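You operate a simulated robot arm through the tools that you are given. There is no shell and no other tool. Be economical: measure what you need, move in short steps, check, and stop when the job is done.

You run a simulated robot arm. Do the job below in one go: nothing can be reset, and whatever is moved stays where it is left.

## Task
Take the blue pad and leave it in the brown store box on the grey table. Put the fibre packet labelled "plant" from the assembly bench on the fourth shelf from the bottom of the grey rack and the fibre packet that says "mixed" on the second shelf from the bottom of the grey rack. Stack the 12 mm rivet box from the assembly bench on top of the 16 mm rivet box. Stack the 60 mm dowel box from the assembly bench on top of the 20 mm dowel box. Take the chalk box from the clamp bench and put it on top of the grey taped carton there. Lift the sill tank lid open. Do these in any order. Set down upright: fibre packet.

Only the result counts: the job must be done as asked and must still hold three seconds after the hand-in. Knocking over, shifting, dropping, spilling or breaking anything else fails it. A push-on lid holds only when it is set on centred and level and pressed home; a screw cap is set on level and turned clockwise until tight.

## Robot
A 6-joint arm with a two-finger parallel gripper on a trunk, on a base that drives. Base frame: it is fixed to the floor where the robot stands at the start and does not move with it; the origin is under the middle of the robot, x ahead of it, y to its left, z up; the surface under the hand at the start is at about z = 0.9. Lengths are in m, angles in degrees, forces in N, time in s.
With the tool pointing down near the work surface it reaches from about 0.26 to 0.68 m from the robot's upright axis, wherever it stands. Its first joint turns from -166.0 to 166.0 degrees. Places, roughly: blue pad (6x9x4 cm) [0.6, 0, 0.9]; brown store box [0.5, -0.25, 1]; chalk box [-1.25, -3.75, 0.75]; dowel box [-1, -3.25, 1]; fibre packet [-1.25, -2.5, 1]; fourth shelf of the grey rack [-2.9, -0.6, 1.2]; rivet box [-1, -3.25, 1]; second shelf of the grey rack [-2.9, -0.6, 0.5]; sill tank lid [1.1, 0.8, 1]; taped carton [-1.25, -4.25, 1]. Payload 1.57 kg.
The TCP is the grasp point between the finger pads, 0.03 m short of the fingertips. In the tool frame z runs along the fingers and y along their closing line. Largest opening 0.11 m; finger width 0.024, thickness 0.012; the body of the gripper, 0.048 by 0.112 m, starts 0.078 m behind the TCP.
Orientation is that of the tool frame in the base frame, as a unit quaternion [x, y, z, w]. With the fingers straight down and closing along the base's y, the tool's x points along the base's -x, its y along +y and its z along -z.

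## Interface
- The arm moves only by the tool step_arm. Its argument "motion" is a list of rows, each a list of 6 numbers: the shift along the tool's x, y, z in mm, then the turn, a rotation vector about the tool's x, y, z in degrees. In form: [[x, y, z, wx, wy, wz], ...]. A call has 1 to 20 rows; each row is the pose to reach, as a shift and turn from the pose commanded when the call began, along the tool's axes at that moment. "gripper" is the opening, from 0 (shut) to 1 (fully open), set as the call begins (left out, the last holds). Rows are played at 5 a second. More than 0.05 m and 8.6 degrees between two rows, or a gripper value outside its range, and nothing of the call is played. Where a pose cannot be reached the arm comes as near as it can. A force on the tool above 40 N (or 10 N above the force at the start of the call, whichever is more), or a blocked arm, ends the call early, and 0.2 s more pass. Each finger travels about 0.108 m/s and halts on what it meets, pressing with about 26 N; the grip force reading is that of the motor and also rises with nothing between the fingers. The clock runs only during rows and for 0.2 s after the last one: add rows that repeat a pose to give the fingers time. The reply holds the time, the measured pose of the TCP, the force on the tool along the base axes, the opening and the grip force, in the units named above and with some noise, with the torque about the TCP (base axes, N m) and any sound that the robot's microphone picked up.
- Cameras (640 x 400 px; columns grow to the right, rows downward): "scene" is now at [0.0492, 0.1128, 1.7267]; the picture's right is [-0.36, -0.93, 0.00], its down [-0.74, 0.29, -0.61] and it looks along [0.57, -0.22, -0.79] (base axes); focal length 290 px, centre (320, 200). "wrist" rides on the gripper at [0.07, 0.016, -0.141] in the tool frame; the picture's right is [-0.23, 0.97, 0.00], its down [-0.86, -0.20, -0.48] and it looks along [-0.47, -0.11, 0.88] (tool axes); focal length 222 px, centre (320, 200).
- get_image(camera): a new picture of that camera. The clock stands still meanwhile.
- move_column(by): slides the trunk up (or, below 0, down) by that many m; the arm and the scene camera ride with it, the base frame stays. It gives what a move gives, with no picture.
- steer(legs): drives the robot by 1 to 6 legs, each [ahead, left, turn to the left] in m, m and degrees, along the robot's own axes; the way and the turn of a leg run together, so that a leg with both is an arc; at most 1.5 m and 180 degrees a leg. The arm and the cameras ride along, it lands a little off, and it stops where it bumps. It gives what a move gives.
- aim_head(pan, tilt): turns the head with the scene camera to pan (to the left, within 120 degrees either way) and tilt (down, from -29 to 69), counted from straight ahead of the robot. It gives what a move gives.
- measure_at(camera, pixels): for up to 12 pixels [column, row] of the newest picture of that camera ("zoom" is the newest enlarged one), the place [x, y, z] in the base frame of the surface seen there, good to about 0.002 m. The clock stands still meanwhile.
- inspect(camera, box): a new picture of the part [left, top, right, bottom] of that camera's present view, enlarged. The clock stands still meanwhile.
- job_done(): hands the job in; it is judged then, once.

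Work in short steps. Measure before you move; look again where a grasp or a placing could have gone wrong, and mend it. You have 131 turns and 132 pictures in all, those below and enlarged ones among them. Open the gripper and draw the arm clear of the work before you hand the job in, unless the task says otherwise; then end with one line.

The tools are called after "Call:" by a JSON object that holds its "method" and its "body". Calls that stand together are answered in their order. step_arm: Moves the arm, as the interface text tells. Its arguments: {"type":"object","properties":{"motion":{"type":"array"},"gripper":{"type":"number"}},"required":["motion"]} The other tools are called the same way: move_column (by) slides the trunk up or down; steer (legs) drives the base; aim_head (pan, tilt) turns the head that bears the scene camera; get_image (camera) takes a picture; measure_at (camera, pixels) gives the place of the surface under pixels of a picture; inspect (camera, box) takes an enlarged picture of a part of a camera's view; job_done () hands the job in.

At the start:

```text
time: 0.0
ee_pos: [0.5383, -0.066, 1.2087]
ee_rot: [0.0, 1.0, -0.001, 0.0]
force: [-0.1, 0.0, 0.4]
wrist_torque: [0.01, 0.02, 0.03]
gripper_width: 0.11
grasp_force: 0.0
trunk travel left (down, up): [-0.325, 0.265]
robot x, y, heading: [-0.0018, 0.0011, -0.2]
head pan, tilt: [-21.3, 52.2]
```

scene: 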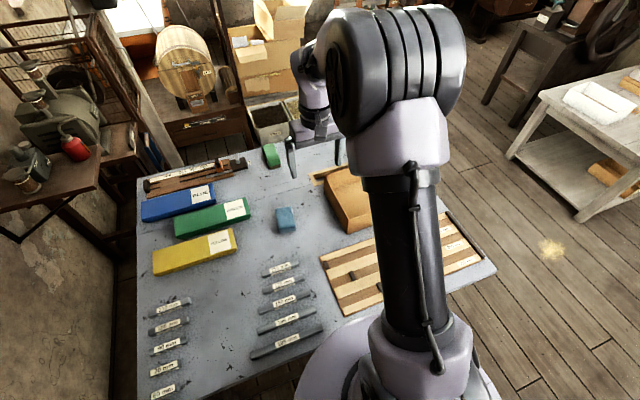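
wrist: 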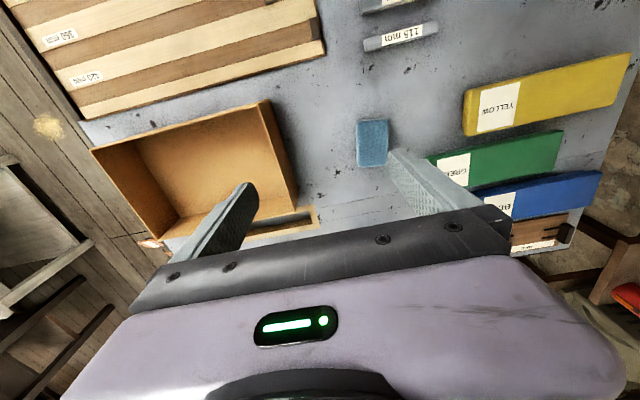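

The blue pad shows at about (287,218) in the scene and (372,142) in the wrist view; the store box is at (200,170) in the wrist view. I measure both.

Call:
{"method": "measure_at", "body": {"camera": "wrist", "pixels": [[361, 122], [386, 122], [359, 163], [387, 163], [373, 142], [265, 103], [298, 205], [93, 150], [160, 240], [200, 165], [160, 170], [420, 70]]}}

Call:
{"method": "measure_at", "body": {"camera": "scene", "pixels": [[286, 212], [278, 210], [293, 209], [279, 232], [296, 230], [290, 222], [325, 178], [350, 232], [270, 155], [182, 68], [200, 95], [300, 250]]}}

Call:
{"method": "inspect", "body": {"camera": "scene", "box": [0, 0, 320, 200]}}

```text
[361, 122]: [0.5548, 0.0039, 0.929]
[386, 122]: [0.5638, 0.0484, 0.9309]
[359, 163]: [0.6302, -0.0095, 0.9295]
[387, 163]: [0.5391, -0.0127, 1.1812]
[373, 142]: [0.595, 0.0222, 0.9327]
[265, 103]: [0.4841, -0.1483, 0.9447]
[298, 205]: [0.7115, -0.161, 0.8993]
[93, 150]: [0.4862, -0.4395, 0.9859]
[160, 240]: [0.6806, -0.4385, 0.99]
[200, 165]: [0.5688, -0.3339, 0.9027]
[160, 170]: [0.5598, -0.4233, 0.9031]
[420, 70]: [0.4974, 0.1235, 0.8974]
```

```text
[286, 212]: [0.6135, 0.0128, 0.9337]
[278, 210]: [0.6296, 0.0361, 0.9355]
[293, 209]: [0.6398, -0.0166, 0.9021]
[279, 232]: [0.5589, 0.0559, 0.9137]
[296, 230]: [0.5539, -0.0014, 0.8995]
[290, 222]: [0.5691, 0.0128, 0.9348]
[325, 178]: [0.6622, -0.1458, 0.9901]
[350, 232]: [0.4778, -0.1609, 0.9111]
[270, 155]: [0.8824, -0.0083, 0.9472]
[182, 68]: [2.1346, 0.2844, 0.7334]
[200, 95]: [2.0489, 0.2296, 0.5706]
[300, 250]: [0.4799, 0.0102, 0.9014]
```

```text
2.00 times, centred on (160, 100) of scene
```

zoom: 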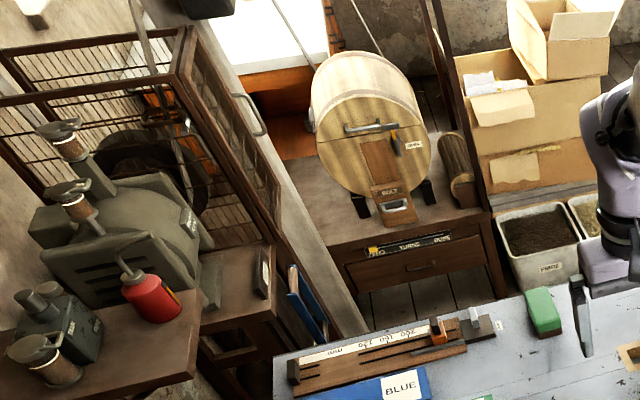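

The pad is about 56 x 87 mm, centred near (0.594, 0.021), top 0.933, turned about -10°. I move above it and down to TCP z 0.934 with the gripper open.

Call:
{"method": "step_arm", "body": {"motion": [[-20, 30, 20, 0, 0, 4], [-40, 60, 45, 0, 0, 8], [-56, 87, 80, 0, 0, 10], [-56, 87, 125, 0, 0, 10], [-56, 87, 170, 0, 0, 10], [-56, 87, 215, 0, 0, 10], [-56, 87, 250, 0, 0, 10], [-56, 87, 274, 0, 0, 10], [-56, 87, 274, 0, 0, 10]], "gripper": 1}}

Call:
{"method": "get_image", "body": {"camera": "wrist"}}

```text
time: 2.0
ee_pos: [0.5946, 0.0208, 0.9353]
ee_rot: [0.087, 0.996, 0.001, 0.001]
force: [-0.4, 0.0, 0.3]
wrist_torque: [-0.01, 0.02, 0.0]
gripper_width: 0.1101
grasp_force: 0.1
trunk travel left (down, up): [-0.325, 0.265]
robot x, y, heading: [-0.0018, -0.0013, -0.2]
head pan, tilt: [-21.3, 52.2]
```

```text
128 pictures are left
```

wrist: 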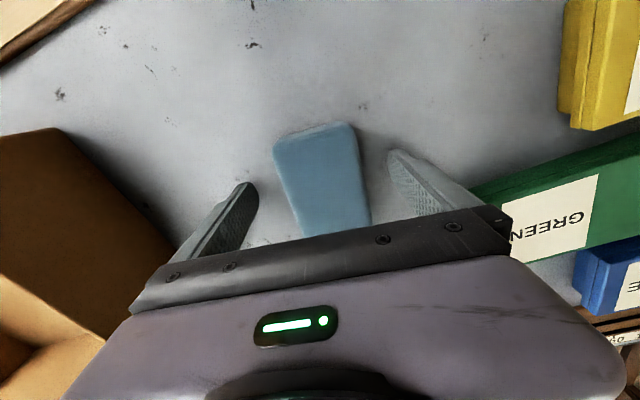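

The pad lies between the fingers and lined up. I close, wait, and lift.

Call:
{"method": "step_arm", "body": {"motion": [[0, 0, 0, 0, 0, 0], [0, 0, 0, 0, 0, 0], [0, 0, 0, 0, 0, 0], [0, 0, 0, 0, 0, 0], [0, 0, -40, 0, 0, 0], [0, 0, -85, 0, 0, 0], [0, 0, -130, 0, 0, 0], [0, 0, -150, 0, 0, 0]], "gripper": 0}}

Call:
{"method": "get_image", "body": {"camera": "wrist"}}

Call:
{"method": "get_image", "body": {"camera": "scene"}}

```text
time: 3.8
ee_pos: [0.5944, 0.0205, 1.0851]
ee_rot: [0.087, 0.996, 0.0, -0.001]
force: [0.5, 0.3, 0.0]
wrist_torque: [-0.02, -0.01, 0.02]
gripper_width: 0.0002
grasp_force: 21.4
trunk travel left (down, up): [-0.325, 0.265]
robot x, y, heading: [0.0045, -0.0015, -0.2]
head pan, tilt: [-21.3, 52.2]
```

```text
127 pictures are left
```

wrist: 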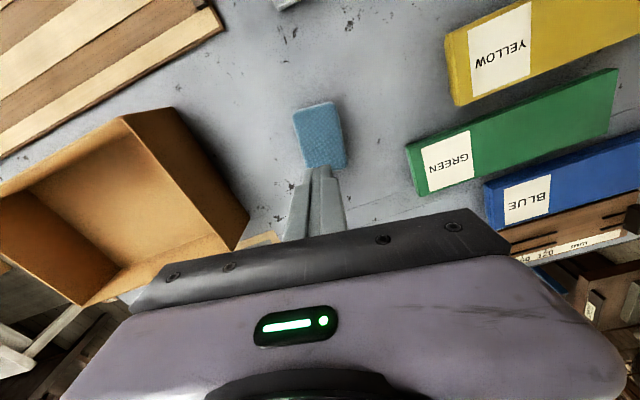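

```text
126 pictures are left
```

scene: 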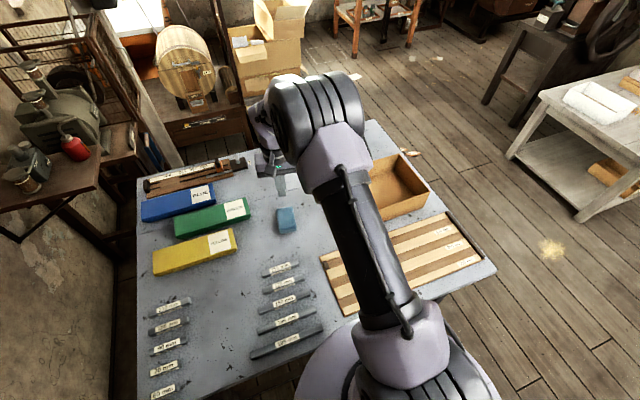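

The fingers shut on nothing (width 0) and the pad is still on the table at (320,135) in the wrist view. I look closer at its shape.

Call:
{"method": "inspect", "body": {"camera": "wrist", "box": [260, 80, 388, 160]}}

Call:
{"method": "measure_at", "body": {"camera": "wrist", "pixels": [[296, 113], [331, 104], [308, 163], [344, 162], [318, 135], [305, 140], [335, 135], [344, 140], [342, 150], [347, 160], [318, 110], [325, 160]]}}

Call:
{"method": "inspect", "body": {"camera": "scene", "box": [240, 190, 336, 250]}}

```text
5.00 times, centred on (324, 120) of wrist
```

zoom: 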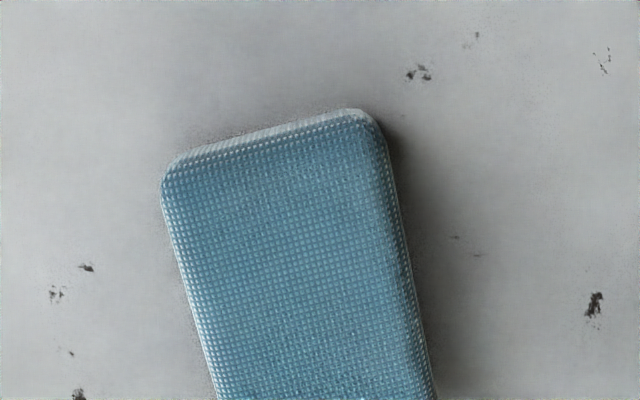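

```text
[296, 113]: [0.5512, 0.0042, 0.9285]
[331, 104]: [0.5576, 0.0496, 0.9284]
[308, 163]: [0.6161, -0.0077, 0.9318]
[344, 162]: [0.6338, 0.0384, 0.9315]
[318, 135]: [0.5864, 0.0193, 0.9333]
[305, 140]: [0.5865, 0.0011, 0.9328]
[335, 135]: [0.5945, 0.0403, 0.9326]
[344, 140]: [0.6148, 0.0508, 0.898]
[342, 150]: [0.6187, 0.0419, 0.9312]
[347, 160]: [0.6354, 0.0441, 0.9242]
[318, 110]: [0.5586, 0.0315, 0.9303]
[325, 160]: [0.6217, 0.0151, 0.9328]
```

```text
6.67 times, centred on (288, 220) of scene
```

zoom: 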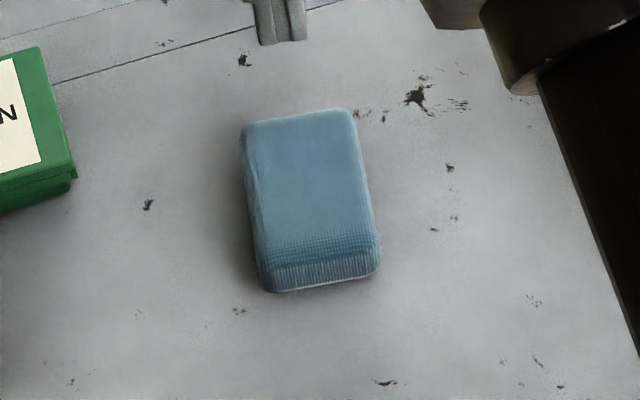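

The pad did not move at all. I go down again, close and read the width before lifting.

Call:
{"method": "step_arm", "body": {"motion": [[0, 0, 0, 0, 0, 0], [0, 0, 0, 0, 0, 0], [0, 0, 0, 0, 0, 0], [0, 0, 45, 0, 0, 0], [0, 0, 90, 0, 0, 0], [0, 0, 130, 0, 0, 0], [0, 0, 151, 0, 0, 0], [0, 0, 151, 0, 0, 0]], "gripper": 1}}

Call:
{"method": "step_arm", "body": {"motion": [[0, 0, 0, 0, 0, 0], [0, 0, 0, 0, 0, 0], [0, 0, 0, 0, 0, 0], [0, 0, 0, 0, 0, 0], [0, 0, 0, 0, 0, 0]], "gripper": 0}}

Call:
{"method": "get_image", "body": {"camera": "wrist"}}

```text
time: 5.6
ee_pos: [0.5961, 0.0204, 0.934]
ee_rot: [0.087, 0.996, 0.0, 0.0]
force: [-0.2, -0.2, -0.8]
wrist_torque: [-0.02, -0.01, 0.0]
gripper_width: 0.1099
grasp_force: 0.1
trunk travel left (down, up): [-0.325, 0.265]
robot x, y, heading: [-0.0017, -0.0004, 0.2]
head pan, tilt: [-21.3, 52.2]
```

```text
time: 6.8
ee_pos: [0.5961, 0.0195, 0.9342]
ee_rot: [0.087, 0.996, 0.0, 0.001]
force: [0.0, -1.2, -0.3]
wrist_torque: [-0.01, 0.0, -0.02]
gripper_width: 0.059
grasp_force: 26.6
trunk travel left (down, up): [-0.325, 0.265]
robot x, y, heading: [-0.001, 0.0001, 0.4]
head pan, tilt: [-21.3, 52.2]
```

```text
123 pictures are left
```

wrist: 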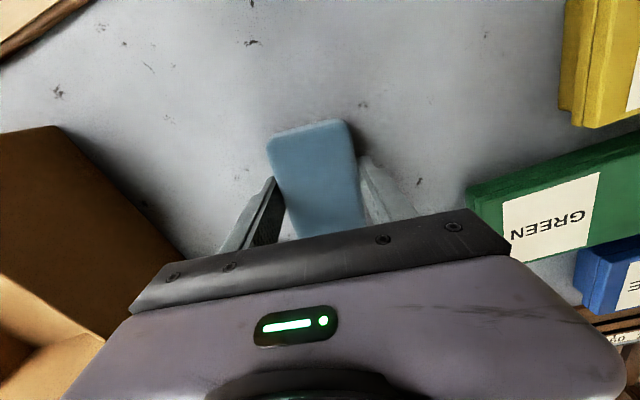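

It is gripped at width 0.059, so it slipped out on the lift before. I lift slowly by 10 mm and read.

Call:
{"method": "step_arm", "body": {"motion": [[0, 0, -2, 0, 0, 0], [0, 0, -4, 0, 0, 0], [0, 0, -6, 0, 0, 0], [0, 0, -8, 0, 0, 0], [0, 0, -10, 0, 0, 0]]}}

Call:
{"method": "get_image", "body": {"camera": "wrist"}}

```text
time: 8.0
ee_pos: [0.5946, 0.0194, 0.9444]
ee_rot: [0.087, 0.996, 0.0, 0.0]
force: [-0.5, 0.0, 0.4]
wrist_torque: [0.0, 0.01, 0.0]
gripper_width: 0.0594
grasp_force: 26.2
trunk travel left (down, up): [-0.325, 0.265]
robot x, y, heading: [0.0011, 0.0007, -0.0]
head pan, tilt: [-21.3, 52.2]
```

```text
122 pictures are left
```

wrist: 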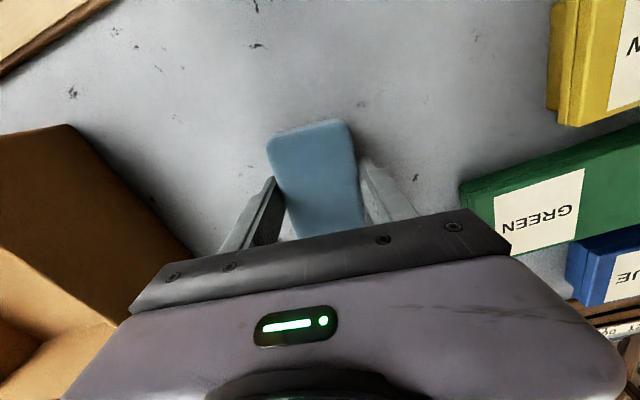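

The pad stays put relative to the fingers while the table falls away, so it holds. I keep lifting slowly.

Call:
{"method": "step_arm", "body": {"motion": [[0, 0, -3, 0, 0, 0], [0, 0, -8, 0, 0, 0], [0, 0, -14, 0, 0, 0], [0, 0, -20, 0, 0, 0], [0, 0, -27, 0, 0, 0], [0, 0, -34, 0, 0, 0], [0, 0, -41, 0, 0, 0], [0, 0, -48, 0, 0, 0], [0, 0, -55, 0, 0, 0], [0, 0, -62, 0, 0, 0], [0, 0, -69, 0, 0, 0], [0, 0, -76, 0, 0, 0], [0, 0, -83, 0, 0, 0], [0, 0, -90, 0, 0, 0], [0, 0, -97, 0, 0, 0], [0, 0, -104, 0, 0, 0], [0, 0, -111, 0, 0, 0], [0, 0, -118, 0, 0, 0], [0, 0, -124, 0, 0, 0], [0, 0, -127, 0, 0, 0]]}}

Call:
{"method": "get_image", "body": {"camera": "wrist"}}

```text
time: 12.2
ee_pos: [0.5944, 0.0194, 1.0718]
ee_rot: [0.087, 0.996, 0.0, 0.0]
force: [0.2, 0.6, -0.4]
wrist_torque: [0.01, 0.02, -0.02]
gripper_width: 0.059
grasp_force: 25.9
trunk travel left (down, up): [-0.325, 0.265]
robot x, y, heading: [-0.0009, 0.0001, 0.3]
head pan, tilt: [-21.3, 52.2]
```

```text
121 pictures are left
```

wrist: 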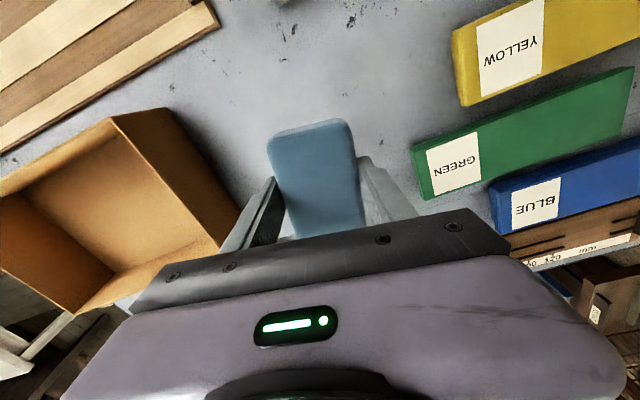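

The pad is held, bottom near 1.04, above the rim (0.99). I carry it slowly to above the box's middle (0.575, -0.295).

Call:
{"method": "step_arm", "body": {"motion": [[-1, -6, 0, 0, 0, 0], [-3, -18, 0, 0, 0, 0], [-5, -36, 0, 0, 0, 0], [-7, -56, 0, 0, 0, 0], [-9, -76, 0, 0, 0, 0], [-11, -96, 0, 0, 0, 0], [-13, -116, 0, 0, 0, 0], [-15, -136, 0, 0, 0, 0], [-17, -156, 0, 0, 0, 0], [-19, -176, 0, 0, 0, 0], [-21, -196, 0, 0, 0, 0], [-23, -216, 0, 0, 0, 0], [-25, -236, 0, 0, 0, 0], [-27, -256, 0, 0, 0, 0], [-29, -274, 0, 0, 0, 0], [-31, -290, 0, 0, 0, 0], [-33, -302, 0, 0, 0, 0], [-35, -308, 0, 0, 0, 0], [-35, -310, 0, 0, 0, 0]]}}

Call:
{"method": "get_image", "body": {"camera": "wrist"}}

Call:
{"method": "get_image", "body": {"camera": "scene"}}

```text
time: 16.2
ee_pos: [0.575, -0.2927, 1.0703]
ee_rot: [0.087, 0.996, 0.0, 0.0]
force: [1.2, -0.2, -0.5]
wrist_torque: [0.0, -0.02, 0.02]
gripper_width: 0.0593
grasp_force: 26.1
trunk travel left (down, up): [-0.325, 0.265]
robot x, y, heading: [-0.001, -0.0039, 0.2]
head pan, tilt: [-21.3, 52.2]
```

```text
120 pictures are left
```

wrist: 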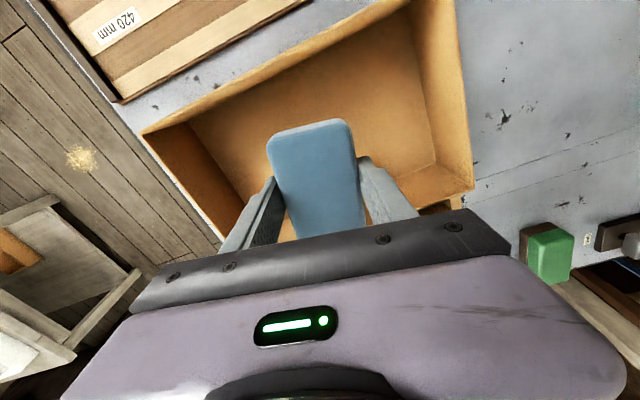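

```text
119 pictures are left
```

scene: 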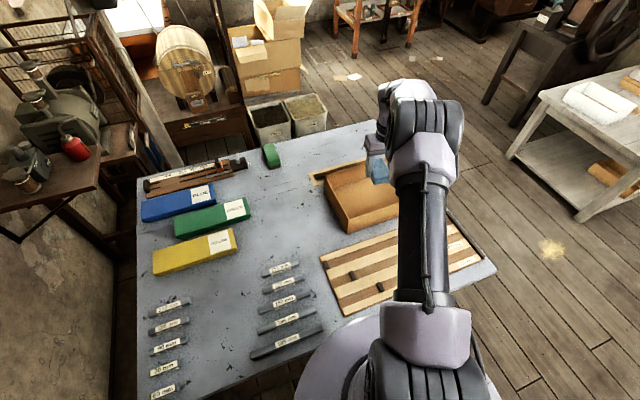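

It hangs above the box floor, walls clear. I lower slowly by 132 mm.

Call:
{"method": "step_arm", "body": {"motion": [[0, 0, 5, 0, 0, 0], [0, 0, 15, 0, 0, 0], [0, 0, 27, 0, 0, 0], [0, 0, 40, 0, 0, 0], [0, 0, 53, 0, 0, 0], [0, 0, 66, 0, 0, 0], [0, 0, 79, 0, 0, 0], [0, 0, 92, 0, 0, 0], [0, 0, 104, 0, 0, 0], [0, 0, 114, 0, 0, 0], [0, 0, 122, 0, 0, 0], [0, 0, 128, 0, 0, 0], [0, 0, 132, 0, 0, 0]]}}

Call:
{"method": "step_arm", "body": {"motion": [[0, 0, 0, 0, 0, 0], [0, 0, 0, 0, 0, 0], [0, 0, -20, 0, 0, 0], [0, 0, -60, 0, 0, 0], [0, 0, -105, 0, 0, 0], [0, 0, -150, 0, 0, 0], [0, 0, -200, 0, 0, 0], [0, 0, -245, 0, 0, 0], [0, 0, -245, 0, 0, 0]], "gripper": 0.8}}

Call:
{"method": "get_image", "body": {"camera": "wrist"}}

```text
time: 19.0
ee_pos: [0.5747, -0.2903, 0.9406]
ee_rot: [0.087, 0.996, -0.001, 0.001]
force: [-0.4, 0.2, -0.6]
wrist_torque: [0.03, 0.05, -0.02]
gripper_width: 0.0592
grasp_force: 26.1
trunk travel left (down, up): [-0.325, 0.265]
robot x, y, heading: [0.0016, 0.0009, 0.0]
head pan, tilt: [-21.3, 52.2]
```

```text
time: 21.0
ee_pos: [0.5751, -0.2908, 1.1832]
ee_rot: [0.087, 0.996, -0.001, 0.0]
force: [0.2, -0.2, -0.2]
wrist_torque: [0.02, 0.0, 0.0]
gripper_width: 0.0878
grasp_force: 0.1
trunk travel left (down, up): [-0.325, 0.265]
robot x, y, heading: [0.0037, 0.0001, 0.2]
head pan, tilt: [-21.3, 52.2]
```

```text
118 pictures are left
```

wrist: 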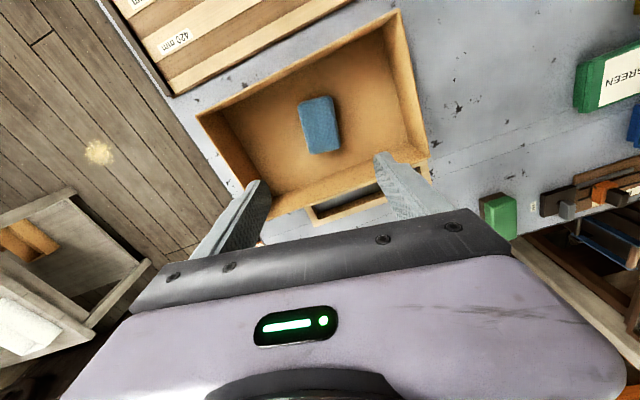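

The pad lies in the box. Next the sill tank: I turn the head left to see the tanks around (1.1, 0.8).

Call:
{"method": "aim_head", "body": {"pan": 32, "tilt": 30}}

Call:
{"method": "get_image", "body": {"camera": "scene"}}

```text
time: 22.2
ee_pos: [0.5743, -0.2907, 1.1837]
ee_rot: [0.088, 0.996, 0.0, 0.0]
force: [-0.5, 0.0, -0.9]
wrist_torque: [0.03, -0.03, -0.02]
gripper_width: 0.088
grasp_force: 0.1
trunk travel left (down, up): [-0.325, 0.265]
robot x, y, heading: [0.0005, -0.0006, -0.1]
head pan, tilt: [32.0, 30.0]
```

```text
117 pictures are left
```

scene: 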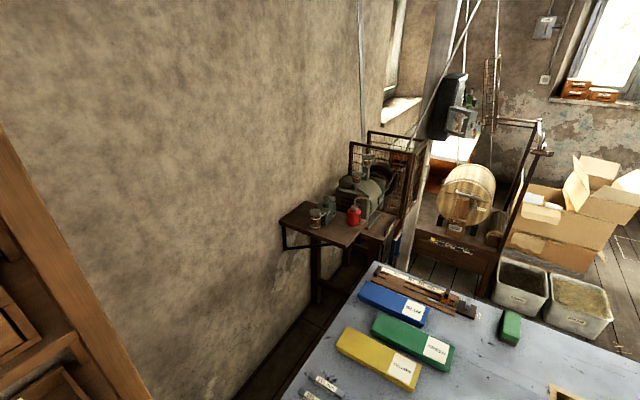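

Call:
{"method": "inspect", "body": {"camera": "scene", "box": [270, 150, 430, 250]}}

```text
4.00 times, centred on (350, 200) of scene
```

zoom: 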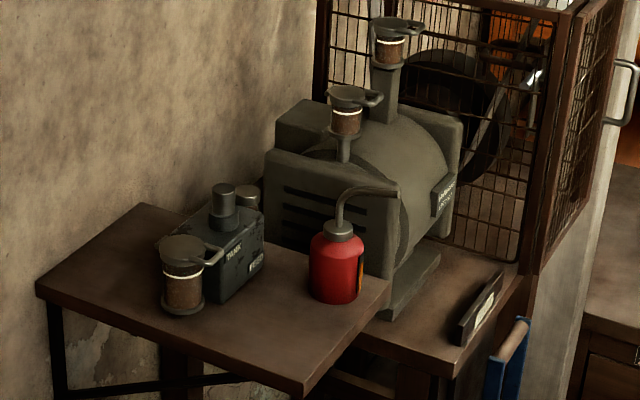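

Three small lidded pots show in the zoom at (187,270), (347,108), (393,42). I measure them and the labels.

Call:
{"method": "measure_at", "body": {"camera": "zoom", "pixels": [[185, 245], [215, 256], [183, 290], [183, 310], [345, 95], [376, 98], [346, 120], [392, 27], [420, 30], [235, 250], [222, 190], [335, 260]]}}

Call:
{"method": "inspect", "body": {"camera": "scene", "box": [295, 180, 359, 240]}}

Call:
{"method": "inspect", "body": {"camera": "scene", "box": [340, 148, 404, 208]}}

```text
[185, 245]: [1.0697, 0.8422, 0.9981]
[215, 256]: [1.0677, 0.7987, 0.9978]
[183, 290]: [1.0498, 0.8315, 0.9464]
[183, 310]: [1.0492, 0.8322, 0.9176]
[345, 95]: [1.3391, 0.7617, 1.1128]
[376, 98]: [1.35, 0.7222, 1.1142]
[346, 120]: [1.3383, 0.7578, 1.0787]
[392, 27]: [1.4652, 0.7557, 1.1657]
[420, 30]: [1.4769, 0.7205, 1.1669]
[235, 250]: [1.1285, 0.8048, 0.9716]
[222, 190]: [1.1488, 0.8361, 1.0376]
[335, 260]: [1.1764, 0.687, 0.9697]
```

```text
6.67 times, centred on (327, 210) of scene
```

zoom: 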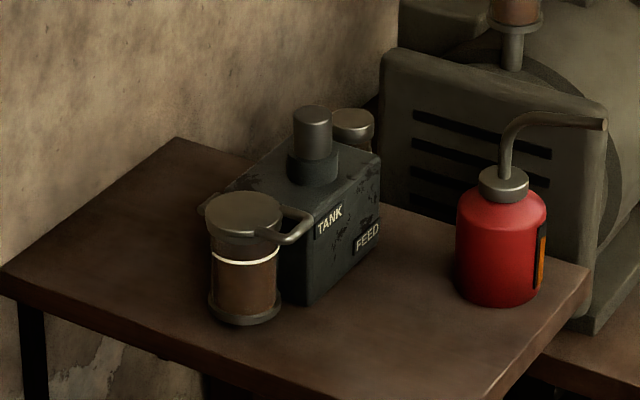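

```text
6.67 times, centred on (372, 178) of scene
```

zoom: 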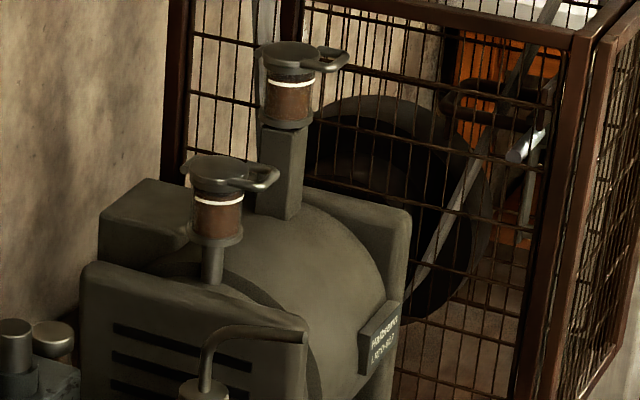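

The sill tank's pot is at about (1.05, 0.83), its handle pointing toward the room and the hinge on the wall side. I measure handle details plus the table edges and free floor.

Call:
{"method": "inspect", "body": {"camera": "scene", "box": [300, 198, 348, 234]}}

Call:
{"method": "measure_at", "body": {"camera": "scene", "pixels": [[375, 264], [283, 398], [478, 292], [630, 370], [300, 200], [282, 216], [346, 246], [315, 320], [345, 300], [270, 370], [505, 300], [150, 250]]}}

```text
11.11 times, centred on (324, 216) of scene
```

zoom: 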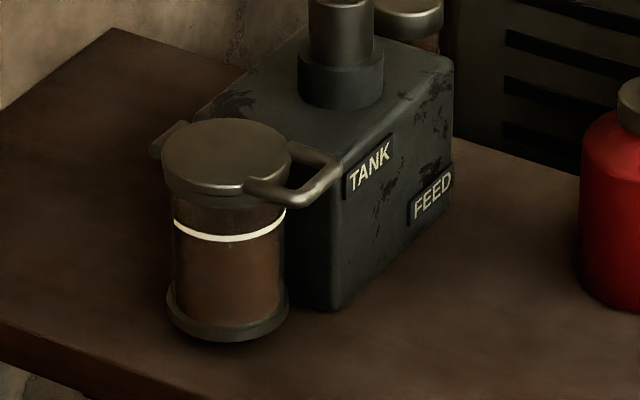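

```text
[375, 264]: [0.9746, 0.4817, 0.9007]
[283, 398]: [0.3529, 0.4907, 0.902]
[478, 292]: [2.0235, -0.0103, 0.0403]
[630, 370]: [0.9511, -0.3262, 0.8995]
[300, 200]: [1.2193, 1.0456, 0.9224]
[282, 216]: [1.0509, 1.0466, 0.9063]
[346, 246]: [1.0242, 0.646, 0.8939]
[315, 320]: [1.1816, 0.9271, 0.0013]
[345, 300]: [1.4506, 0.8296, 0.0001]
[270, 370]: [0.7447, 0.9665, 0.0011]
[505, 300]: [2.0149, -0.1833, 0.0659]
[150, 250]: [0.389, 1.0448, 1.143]
```

The table ends at x≈0.97 and y≈0.485; the pot is best reached from the space beyond the table, around (1.35, 0.15). I look at the way round the table's right side.

Call:
{"method": "aim_head", "body": {"pan": -35, "tilt": 38}}

Call:
{"method": "get_image", "body": {"camera": "scene"}}

```text
time: 23.6
ee_pos: [0.5752, -0.2906, 1.1833]
ee_rot: [0.087, 0.996, 0.0, -0.001]
force: [0.0, -0.3, 0.4]
wrist_torque: [-0.01, 0.0, 0.02]
gripper_width: 0.0879
grasp_force: 0.1
trunk travel left (down, up): [-0.325, 0.265]
robot x, y, heading: [-0.0004, 0.0012, -0.1]
head pan, tilt: [-35.0, 38.0]
```

```text
112 pictures are left
```

scene: 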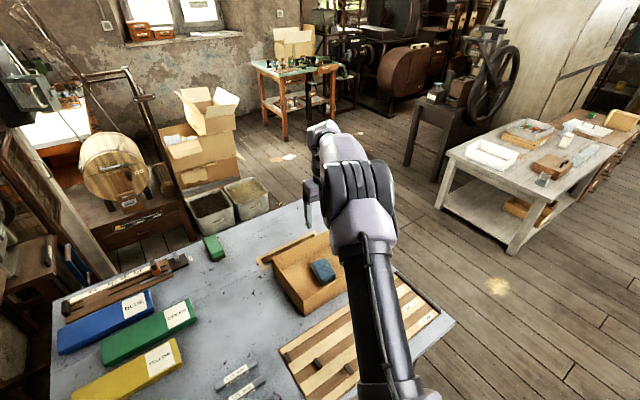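

The aisle right of the table is free to the white bench at (440,195). I measure the table's corner, the bins and the bench.

Call:
{"method": "measure_at", "body": {"camera": "scene", "pixels": [[452, 322], [415, 365], [312, 202], [235, 225], [266, 210], [200, 240], [513, 252], [437, 207], [405, 165], [300, 180], [135, 268], [90, 280]]}}

Call:
{"method": "aim_head", "body": {"pan": 0, "tilt": 69}}

Call:
{"method": "get_image", "body": {"camera": "scene"}}

```text
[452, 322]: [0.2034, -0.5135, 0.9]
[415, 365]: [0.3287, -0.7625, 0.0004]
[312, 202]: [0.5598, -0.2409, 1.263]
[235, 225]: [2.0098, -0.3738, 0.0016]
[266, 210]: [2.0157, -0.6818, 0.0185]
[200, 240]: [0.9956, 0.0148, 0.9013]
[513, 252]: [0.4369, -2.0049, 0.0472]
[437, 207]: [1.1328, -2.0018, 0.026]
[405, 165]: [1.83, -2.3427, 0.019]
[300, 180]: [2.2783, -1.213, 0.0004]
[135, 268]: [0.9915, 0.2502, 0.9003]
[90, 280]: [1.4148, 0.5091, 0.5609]
```

```text
time: 24.6
ee_pos: [0.5752, -0.2907, 1.1842]
ee_rot: [0.087, 0.996, -0.001, -0.001]
force: [0.4, 0.4, 0.5]
wrist_torque: [0.02, 0.01, 0.02]
gripper_width: 0.0881
grasp_force: 0.1
trunk travel left (down, up): [-0.325, 0.265]
robot x, y, heading: [-0.0012, 0.0027, 0.1]
head pan, tilt: [0.0, 68.8]
```

```text
111 pictures are left
```

scene: 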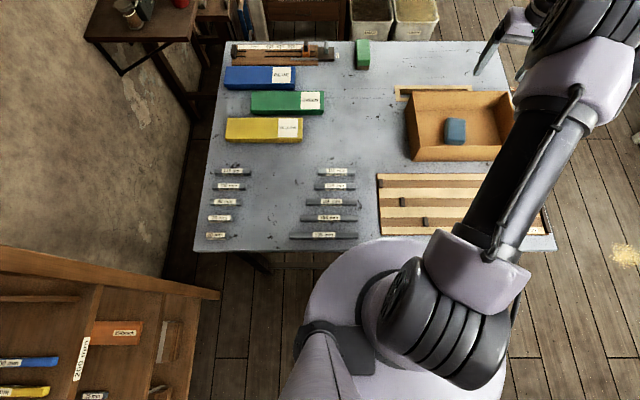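

Table spans x 0.20–0.99, y -0.51–0.485. I first fold the arm in (TCP to about (0.35, 0, 1.25)) before driving round.

Call:
{"method": "step_arm", "body": {"motion": [[30, 28, -10, 0, 0, -2], [60, 56, -20, 0, 0, -4], [90, 84, -30, 0, 0, -6], [120, 112, -40, 0, 0, -8], [150, 140, -50, 0, 0, -10], [180, 168, -60, 0, 0, -10], [210, 196, -70, 0, 0, -10], [240, 224, -70, 0, 0, -10], [265, 246, -70, 0, 0, -10]], "gripper": 0.8}}

Call:
{"method": "aim_head", "body": {"pan": 0, "tilt": 40}}

Call:
{"method": "steer", "body": {"legs": [[0, -1.0, 0], [1.4, 0, 0], [0, 0, 90]]}}

Call:
{"method": "get_image", "body": {"camera": "scene"}}

```text
time: 26.6
ee_pos: [0.3546, -0.0021, 1.2528]
ee_rot: [0.001, 1.0, 0.0, 0.0]
force: [-0.7, 0.4, -0.7]
wrist_torque: [-0.01, 0.0, -0.03]
gripper_width: 0.0879
grasp_force: 0.1
trunk travel left (down, up): [-0.325, 0.265]
robot x, y, heading: [-0.0002, -0.0025, -0.3]
head pan, tilt: [0.0, 68.8]
```

```text
time: 27.5
ee_pos: [0.3567, -0.003, 1.2531]
ee_rot: [0.0, 1.0, 0.0, 0.0]
force: [-0.5, 0.6, 0.7]
wrist_torque: [0.0, 0.02, -0.01]
gripper_width: 0.0881
grasp_force: 0.0
trunk travel left (down, up): [-0.325, 0.265]
robot x, y, heading: [0.0, -0.0004, -0.1]
head pan, tilt: [0.0, 40.0]
```

```text
time: 43.2
ee_pos: [1.4086, -0.6482, 1.254]
ee_rot: [0.709, -0.705, 0.0, 0.0]
force: [0.8, -0.7, -0.2]
wrist_torque: [0.02, -0.02, -0.04]
gripper_width: 0.0879
grasp_force: 0.1
trunk travel left (down, up): [-0.325, 0.265]
robot x, y, heading: [1.4056, -1.0068, 90.2]
head pan, tilt: [0.0, 40.0]
```

```text
110 pictures are left
```

scene: 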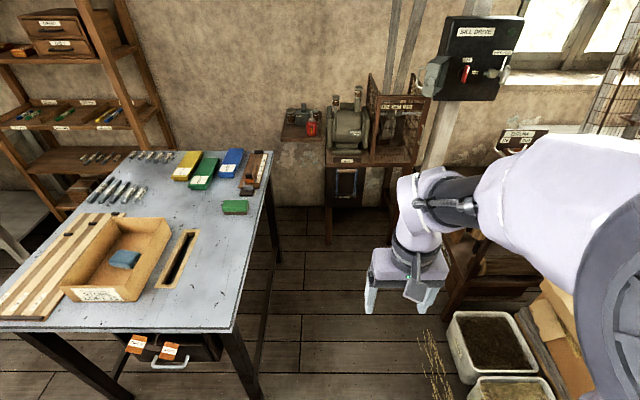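

The way ahead is clear: the pot's shelf is at (300,125), the table corner at (235,320). I drive ahead about 1.0 m to near (1.37, 0.0).

Call:
{"method": "steer", "body": {"legs": [[1.0, 0.04, 0]]}}

Call:
{"method": "aim_head", "body": {"pan": 18, "tilt": 40}}

Call:
{"method": "get_image", "body": {"camera": "scene"}}

```text
time: 48.4
ee_pos: [1.3662, 0.3518, 1.2527]
ee_rot: [0.708, -0.706, -0.001, 0.0]
force: [-1.6, -0.2, 0.5]
wrist_torque: [-0.04, 0.01, 0.01]
gripper_width: 0.0883
grasp_force: 0.1
trunk travel left (down, up): [-0.325, 0.265]
robot x, y, heading: [1.365, -0.0077, 90.1]
head pan, tilt: [0.0, 40.0]
```

```text
time: 49.2
ee_pos: [1.3656, 0.3528, 1.2538]
ee_rot: [0.708, -0.707, 0.0, 0.0]
force: [0.4, -0.1, -0.3]
wrist_torque: [-0.02, -0.01, -0.05]
gripper_width: 0.0877
grasp_force: 0.0
trunk travel left (down, up): [-0.325, 0.265]
robot x, y, heading: [1.3642, -0.0007, 90.2]
head pan, tilt: [18.0, 40.0]
```

```text
109 pictures are left
```

scene: 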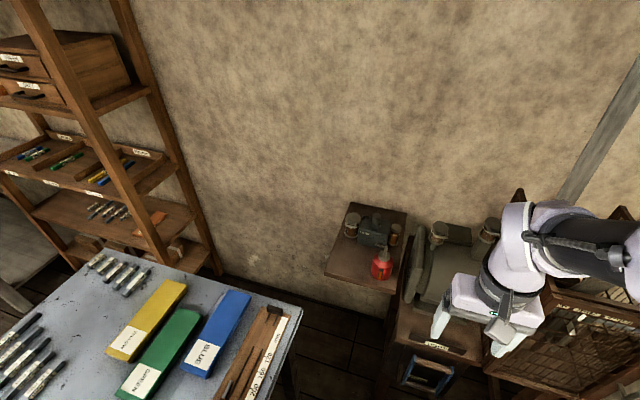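

Call:
{"method": "inspect", "body": {"camera": "scene", "box": [316, 190, 444, 290]}}

Call:
{"method": "inspect", "body": {"camera": "scene", "box": [332, 200, 380, 250]}}

```text
4.00 times, centred on (380, 240) of scene
```

zoom: 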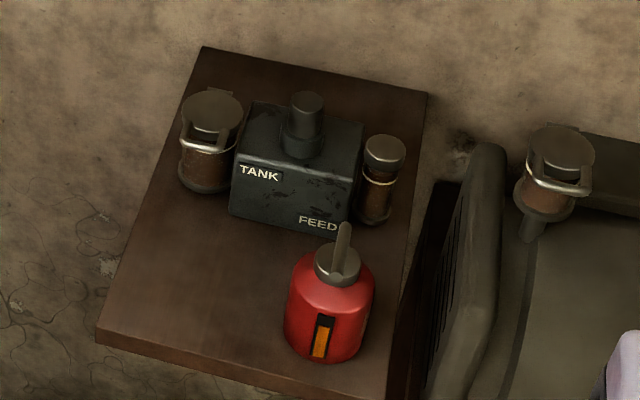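

```text
8.00 times, centred on (356, 225) of scene
```

zoom: 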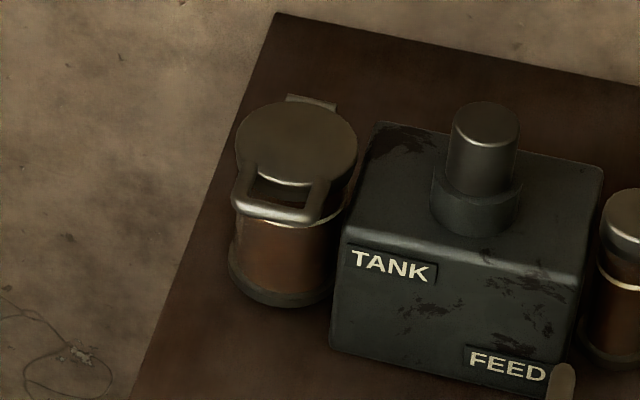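

The tank pot (left, beside the "TANK" label) has a hinge at the back (310,100) and a loop handle at front (270,212). I measure them.

Call:
{"method": "measure_at", "body": {"camera": "zoom", "pixels": [[290, 97], [333, 106], [237, 205], [310, 217], [270, 212], [255, 170], [318, 185], [240, 140], [355, 145], [295, 140], [280, 185], [275, 300]]}}

```text
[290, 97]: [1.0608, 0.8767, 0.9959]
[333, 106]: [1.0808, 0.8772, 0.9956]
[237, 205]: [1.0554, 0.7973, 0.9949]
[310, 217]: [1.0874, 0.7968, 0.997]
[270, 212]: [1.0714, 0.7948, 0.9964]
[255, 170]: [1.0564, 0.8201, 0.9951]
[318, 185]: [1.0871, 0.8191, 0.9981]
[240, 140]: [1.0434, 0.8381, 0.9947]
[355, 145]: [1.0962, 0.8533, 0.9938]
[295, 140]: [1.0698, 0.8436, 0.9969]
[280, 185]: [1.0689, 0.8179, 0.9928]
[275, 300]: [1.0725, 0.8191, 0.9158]
```

Bar of the handle is at (1.071, 0.795, 0.995), hinge at y≈0.877. I drive a bit closer, then shift left and turn the tool 90° so the thin side faces the oil can.

Call:
{"method": "steer", "body": {"legs": [[0.1, 0.03, 0]]}}

Call:
{"method": "step_arm", "body": {"motion": [[0, 24, 0, 0, 0, 8.2], [0, 48, 0, 0, 0, 16.4], [0, 72, 0, 0, 0, 24.6], [0, 96, 0, 0, 0, 32.8], [0, 120, 0, 0, 0, 41], [0, 144, 0, 0, 0, 49.2], [0, 168, 0, 0, 0, 57.4], [0, 192, 0, 0, 0, 65.6], [0, 216, 0, 0, 0, 73.8], [0, 240, 0, 0, 0, 82], [0, 262, 0, 0, 0, 90], [0, 262, 0, 0, 0, 90]], "gripper": 0}}

```text
time: 50.4
ee_pos: [1.3352, 0.4518, 1.2534]
ee_rot: [0.708, -0.706, 0.001, 0.001]
force: [-0.9, -0.2, 0.1]
wrist_torque: [-0.02, -0.04, 0.0]
gripper_width: 0.0881
grasp_force: 0.1
trunk travel left (down, up): [-0.325, 0.265]
robot x, y, heading: [1.332, 0.0942, 90.1]
head pan, tilt: [18.0, 40.0]
```

```text
time: 53.0
ee_pos: [1.0741, 0.4515, 1.2537]
ee_rot: [-0.001, 1.0, 0.0, 0.0]
force: [-0.3, -0.1, 0.4]
wrist_torque: [0.02, 0.04, 0.02]
gripper_width: 0.0
grasp_force: 21.1
trunk travel left (down, up): [-0.325, 0.265]
robot x, y, heading: [1.334, 0.0944, 90.3]
head pan, tilt: [18.0, 40.0]
```

Tool is squared with the base. Now I pitch it 65° up toward the wall while moving to (1.072, 0.60, 1.12).

Call:
{"method": "step_arm", "body": {"motion": [[0, 15, 10, -7, 0, 0], [0, 30, 25, -15, 0, 0], [0, 45, 40, -23, 0, 0], [0, 60, 55, -31, 0, 0], [0, 75, 70, -39, 0, 0], [0, 90, 85, -47, 0, 0], [0, 105, 100, -55, 0, 0], [2, 120, 115, -62, 0, 0], [2, 145, 133, -65, 0, 0], [2, 145, 133, -65, 0, 0]]}}

Call:
{"method": "get_image", "body": {"camera": "wrist"}}

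Call:
{"method": "get_image", "body": {"camera": "scene"}}

```text
time: 55.2
ee_pos: [0.945, 0.7411, 1.2829]
ee_rot: [-0.007, 0.871, 0.489, 0.038]
force: [-0.1, 0.1, 0.3]
wrist_torque: [0.0, 0.02, 0.04]
gripper_width: 0.0
grasp_force: 21.4
out of reach, approached as far as the arm can: row 4, 5, 6, 7, 8, 9, 10
trunk travel left (down, up): [-0.325, 0.265]
robot x, y, heading: [1.3325, 0.0926, 90.2]
head pan, tilt: [18.0, 40.0]
```

```text
106 pictures are left
```

wrist: 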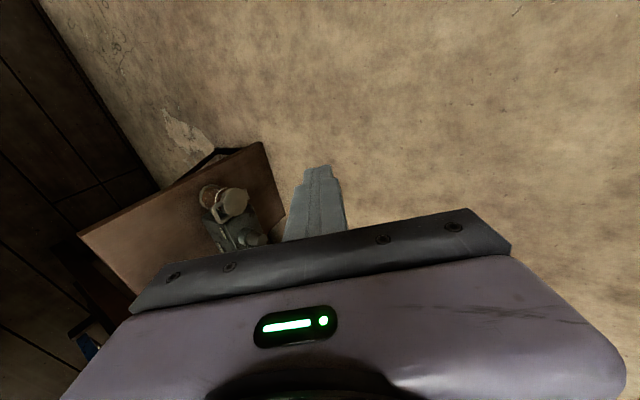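

```text
105 pictures are left
```

scene: 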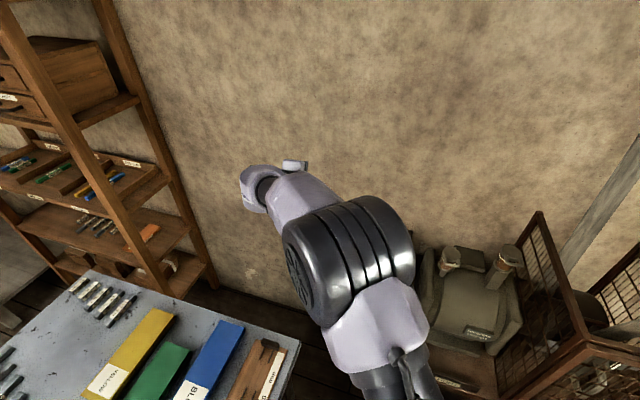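

The arm ended in an odd near-pose (0.945, 0.741, 1.283) since those poses were out of reach. I test a small withdrawal to see what frame the command now starts from.

Call:
{"method": "step_arm", "body": {"motion": [[0, 0, -20, 0, 0, 0]]}}

```text
time: 55.6
ee_pos: [0.9414, 0.7239, 1.2923]
ee_rot: [-0.007, 0.873, 0.487, 0.039]
force: [0.4, 0.1, 0.3]
wrist_torque: [-0.02, 0.02, 0.05]
gripper_width: 0.0
grasp_force: 20.9
trunk travel left (down, up): [-0.325, 0.265]
robot x, y, heading: [1.3334, 0.0956, 90.2]
head pan, tilt: [18.0, 40.0]
```

Commands start from the actual pose, and the orientation is already about 31° down toward the wall. I shift in small steps toward (1.0, 0.70, 1.20).

Call:
{"method": "step_arm", "body": {"motion": [[-18, -30, 11, 0, 0, 0], [-36, -60, 22, 0, 0, 0], [-54, -90, 34, 0, 0, 0], [-54, -90, 34, 0, 0, 0]]}}

Call:
{"method": "get_image", "body": {"camera": "scene"}}

```text
time: 56.6
ee_pos: [0.9475, 0.7625, 1.2537]
ee_rot: [-0.007, 0.874, 0.485, 0.04]
force: [-0.3, -0.2, -0.3]
wrist_torque: [-0.02, 0.0, -0.04]
gripper_width: 0.0003
grasp_force: 21.5
out of reach, approached as far as the arm can: row 1, 2, 3, 4
trunk travel left (down, up): [-0.325, 0.265]
robot x, y, heading: [1.3337, 0.0922, 90.1]
head pan, tilt: [18.0, 40.0]
```

```text
104 pictures are left
```

scene: 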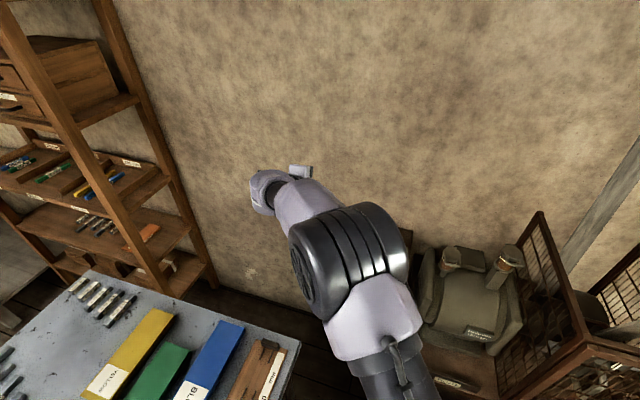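

The solver is stuck in this rolled orientation. I go back to tool-down near (1.02, 0.56), and will use the natural pitch (no roll) instead.

Call:
{"method": "step_arm", "body": {"motion": [[-9, -13, -20, 7, 0, 0], [-18, -26, -40, 14, 0, 0], [-28, -40, -62, 22, 0, 0], [-38, -55, -84, 30, 0, 0], [-48, -70, -106, 38, 0, 0], [-58, -85, -128, 46, 0, 0], [-67, -98, -148, 54, 0, 0], [-75, -109, -166, 59, 0, 0], [-75, -109, -166, 59, 0, 0]]}}

Call:
{"method": "measure_at", "body": {"camera": "scene", "pixels": [[300, 385], [478, 330]]}}

```text
time: 58.6
ee_pos: [1.0202, 0.5615, 1.2539]
ee_rot: [0.013, 0.999, -0.006, 0.036]
force: [0.6, 0.2, -0.3]
wrist_torque: [-0.02, -0.01, -0.04]
gripper_width: 0.0002
grasp_force: 21.8
trunk travel left (down, up): [-0.325, 0.265]
robot x, y, heading: [1.3356, 0.0949, 90.3]
head pan, tilt: [18.0, 40.0]
```

```text
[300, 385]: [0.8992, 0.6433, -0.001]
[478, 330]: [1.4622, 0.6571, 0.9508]
```

Now I turn the tool back (-90° about its axis) and shift to about (1.07, 0.61, 1.20).

Call:
{"method": "step_arm", "body": {"motion": [[-5, 5, 5, 0, 0, -8.2], [-10, 10, 10, 0, 0, -16.4], [-15, 15, 15, 0, 0, -24.6], [-20, 20, 20, 0, 0, -32.8], [-25, 25, 25, 0, 0, -41], [-30, 30, 30, 0, 0, -49.2], [-35, 35, 35, 0, 0, -57.4], [-40, 40, 40, 0, 0, -65.6], [-45, 45, 45, 0, 0, -73.8], [-50, 50, 50, 0, 0, -82], [-50, 50, 50, 0, 0, -90], [-50, 50, 50, 0, 0, -90]]}}

Call:
{"method": "get_image", "body": {"camera": "wrist"}}

```text
time: 61.2
ee_pos: [1.0751, 0.6095, 1.2064]
ee_rot: [-0.698, 0.715, -0.029, 0.023]
force: [0.2, -0.8, -0.5]
wrist_torque: [0.01, -0.02, 0.01]
gripper_width: 0.0
grasp_force: 21.6
trunk travel left (down, up): [-0.325, 0.265]
robot x, y, heading: [1.3318, 0.0934, 90.3]
head pan, tilt: [18.0, 40.0]
```

```text
103 pictures are left
```

wrist: 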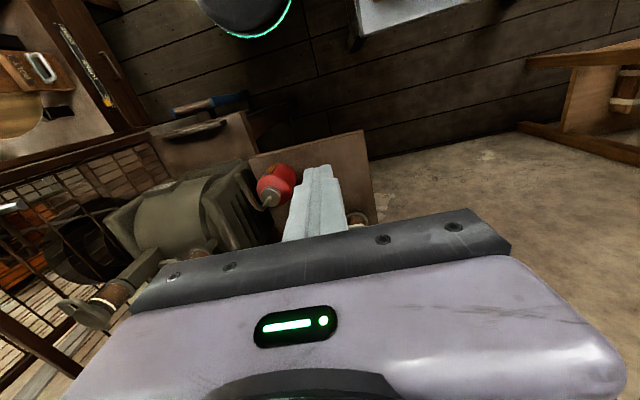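

Now pitch by -45° about tool y, while moving ahead to (1.072, 0.67, 1.15).

Call:
{"method": "step_arm", "body": {"motion": [[-10, 0, 8, 0, -7.5, 0], [-20, 0, 16, 0, -15, 0], [-30, 0, 24, 0, -22.5, 0], [-40, 0, 32, 0, -30, 0], [-50, 0, 42, 0, -37.5, 0], [-60, 0, 50, 0, -45, 0], [-60, 0, 50, 0, -45, 0]]}}

Call:
{"method": "get_image", "body": {"camera": "wrist"}}

Call:
{"method": "get_image", "body": {"camera": "scene"}}

```text
time: 62.8
ee_pos: [1.0796, 0.6693, 1.156]
ee_rot: [0.656, -0.653, -0.24, -0.294]
force: [0.1, 0.1, 1.0]
wrist_torque: [-0.01, -0.02, -0.03]
gripper_width: 0.0
grasp_force: 21.2
trunk travel left (down, up): [-0.325, 0.265]
robot x, y, heading: [1.3292, 0.0951, 90.0]
head pan, tilt: [18.0, 40.0]
```

```text
102 pictures are left
```

wrist: 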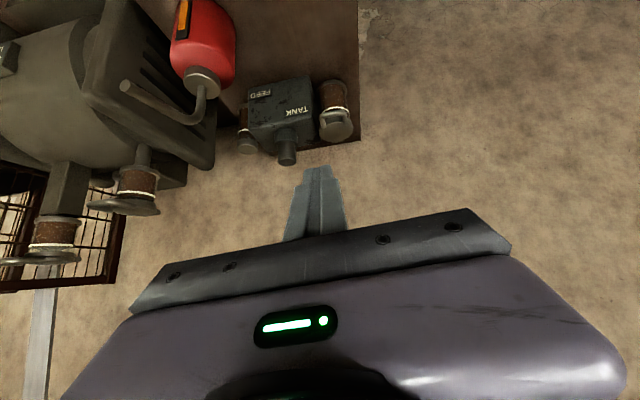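

```text
101 pictures are left
```

scene: 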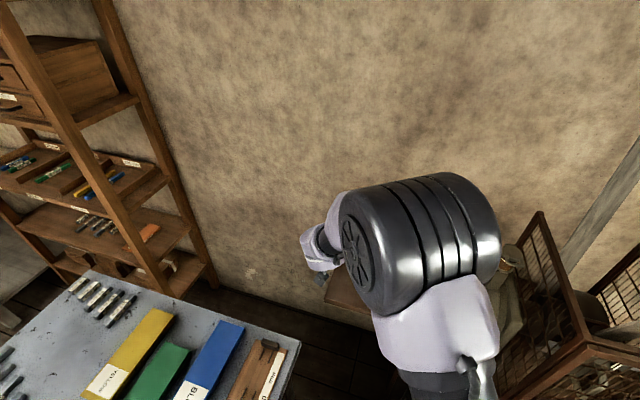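

This pitch works. The red can shows at (205,45) with its spout toward the compressor; I measure can, pot and handle in this view before hooking.

Call:
{"method": "measure_at", "body": {"camera": "wrist", "pixels": [[232, 45], [228, 75], [205, 85], [205, 40], [190, 105], [335, 125], [350, 105], [318, 115], [335, 140], [285, 160], [345, 130], [325, 140]]}}

Call:
{"method": "inspect", "body": {"camera": "wrist", "box": [300, 70, 364, 150]}}

```text
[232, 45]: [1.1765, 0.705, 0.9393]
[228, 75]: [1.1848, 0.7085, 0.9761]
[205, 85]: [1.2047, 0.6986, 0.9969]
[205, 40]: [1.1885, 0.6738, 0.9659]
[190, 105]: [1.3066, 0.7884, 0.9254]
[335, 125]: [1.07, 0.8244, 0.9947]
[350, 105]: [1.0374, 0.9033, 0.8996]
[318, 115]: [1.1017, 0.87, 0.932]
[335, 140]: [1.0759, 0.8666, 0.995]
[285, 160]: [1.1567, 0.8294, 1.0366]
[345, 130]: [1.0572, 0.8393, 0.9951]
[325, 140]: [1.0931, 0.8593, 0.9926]
```

```text
5.00 times, centred on (332, 110) of wrist
```

zoom: 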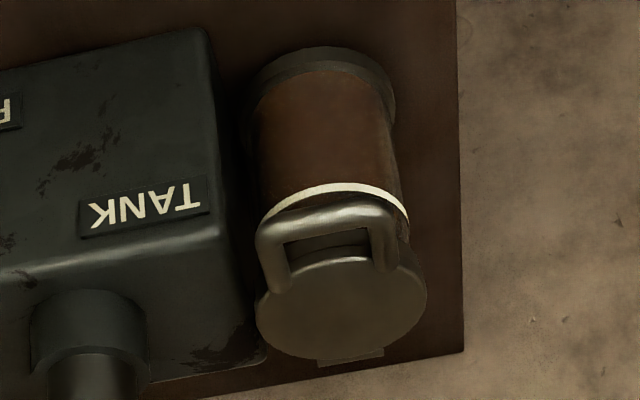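

The can (x≥1.172) is clear of the gripper's width. I pitch 20° more and come to the pre-hook pose (1.071, 0.730, 1.001), in front of and just under the handle.

Call:
{"method": "step_arm", "body": {"motion": [[13, 4, 30, 0, -4, 0], [26, 9, 61, 0, -8, 0], [39, 13, 92, 0, -12, 0], [52, 17, 123, 0, -16, 0], [64, 21, 152, 0, -20, 0], [64, 21, 152, 0, -20, 0]]}}

Call:
{"method": "get_image", "body": {"camera": "wrist"}}

```text
time: 64.2
ee_pos: [1.0723, 0.731, 1.0022]
ee_rot: [0.604, -0.591, -0.351, -0.403]
force: [0.4, 0.4, -0.5]
wrist_torque: [0.01, 0.0, 0.01]
gripper_width: 0.0
grasp_force: 21.4
trunk travel left (down, up): [-0.325, 0.265]
robot x, y, heading: [1.3316, 0.0946, 90.5]
head pan, tilt: [18.0, 40.0]
```

```text
99 pictures are left
```

wrist: 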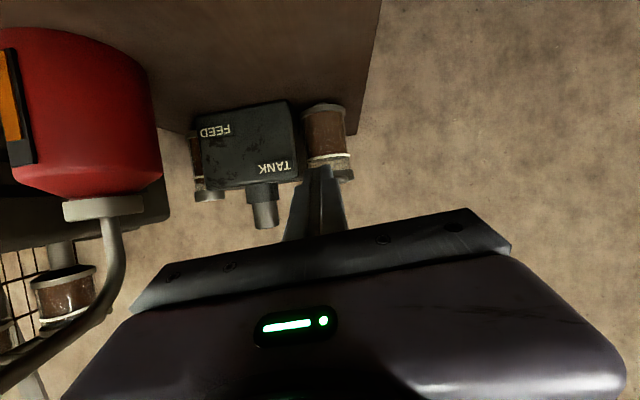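

I zoom on the finger tips and handle to check alignment.

Call:
{"method": "inspect", "body": {"camera": "wrist", "box": [280, 90, 376, 210]}}

```text
3.33 times, centred on (328, 150) of wrist
```

zoom: 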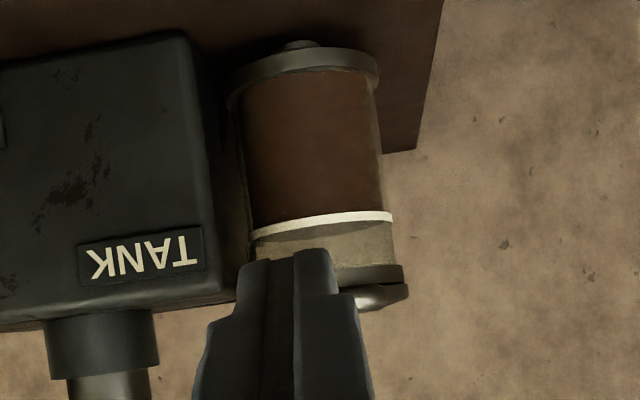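

Numbers put the tip slightly toward +x; I correct 5 mm and slide in 45 mm under the bar.

Call:
{"method": "step_arm", "body": {"motion": [[0, 5, 10, 0, 0, 0], [0, 5, 20, 0, 0, 0], [-2, 5, 30, 0, 0, 0], [-4, 5, 38, 0, 0, 0], [-5, 5, 44, 0, 0, 0]]}}

Call:
{"method": "inspect", "body": {"camera": "wrist", "box": [280, 90, 376, 210]}}

```text
time: 65.4
ee_pos: [1.0698, 0.7746, 0.9865]
ee_rot: [0.604, -0.592, -0.35, -0.403]
force: [0.7, -0.4, 0.6]
wrist_torque: [-0.01, -0.02, 0.01]
gripper_width: 0.0
grasp_force: 22.3
trunk travel left (down, up): [-0.325, 0.265]
robot x, y, heading: [1.3337, 0.0931, 90.1]
head pan, tilt: [18.0, 40.0]
```

```text
3.33 times, centred on (328, 150) of wrist
```

zoom: 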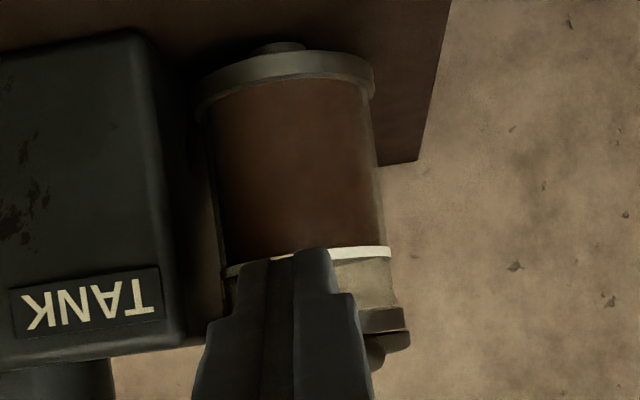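

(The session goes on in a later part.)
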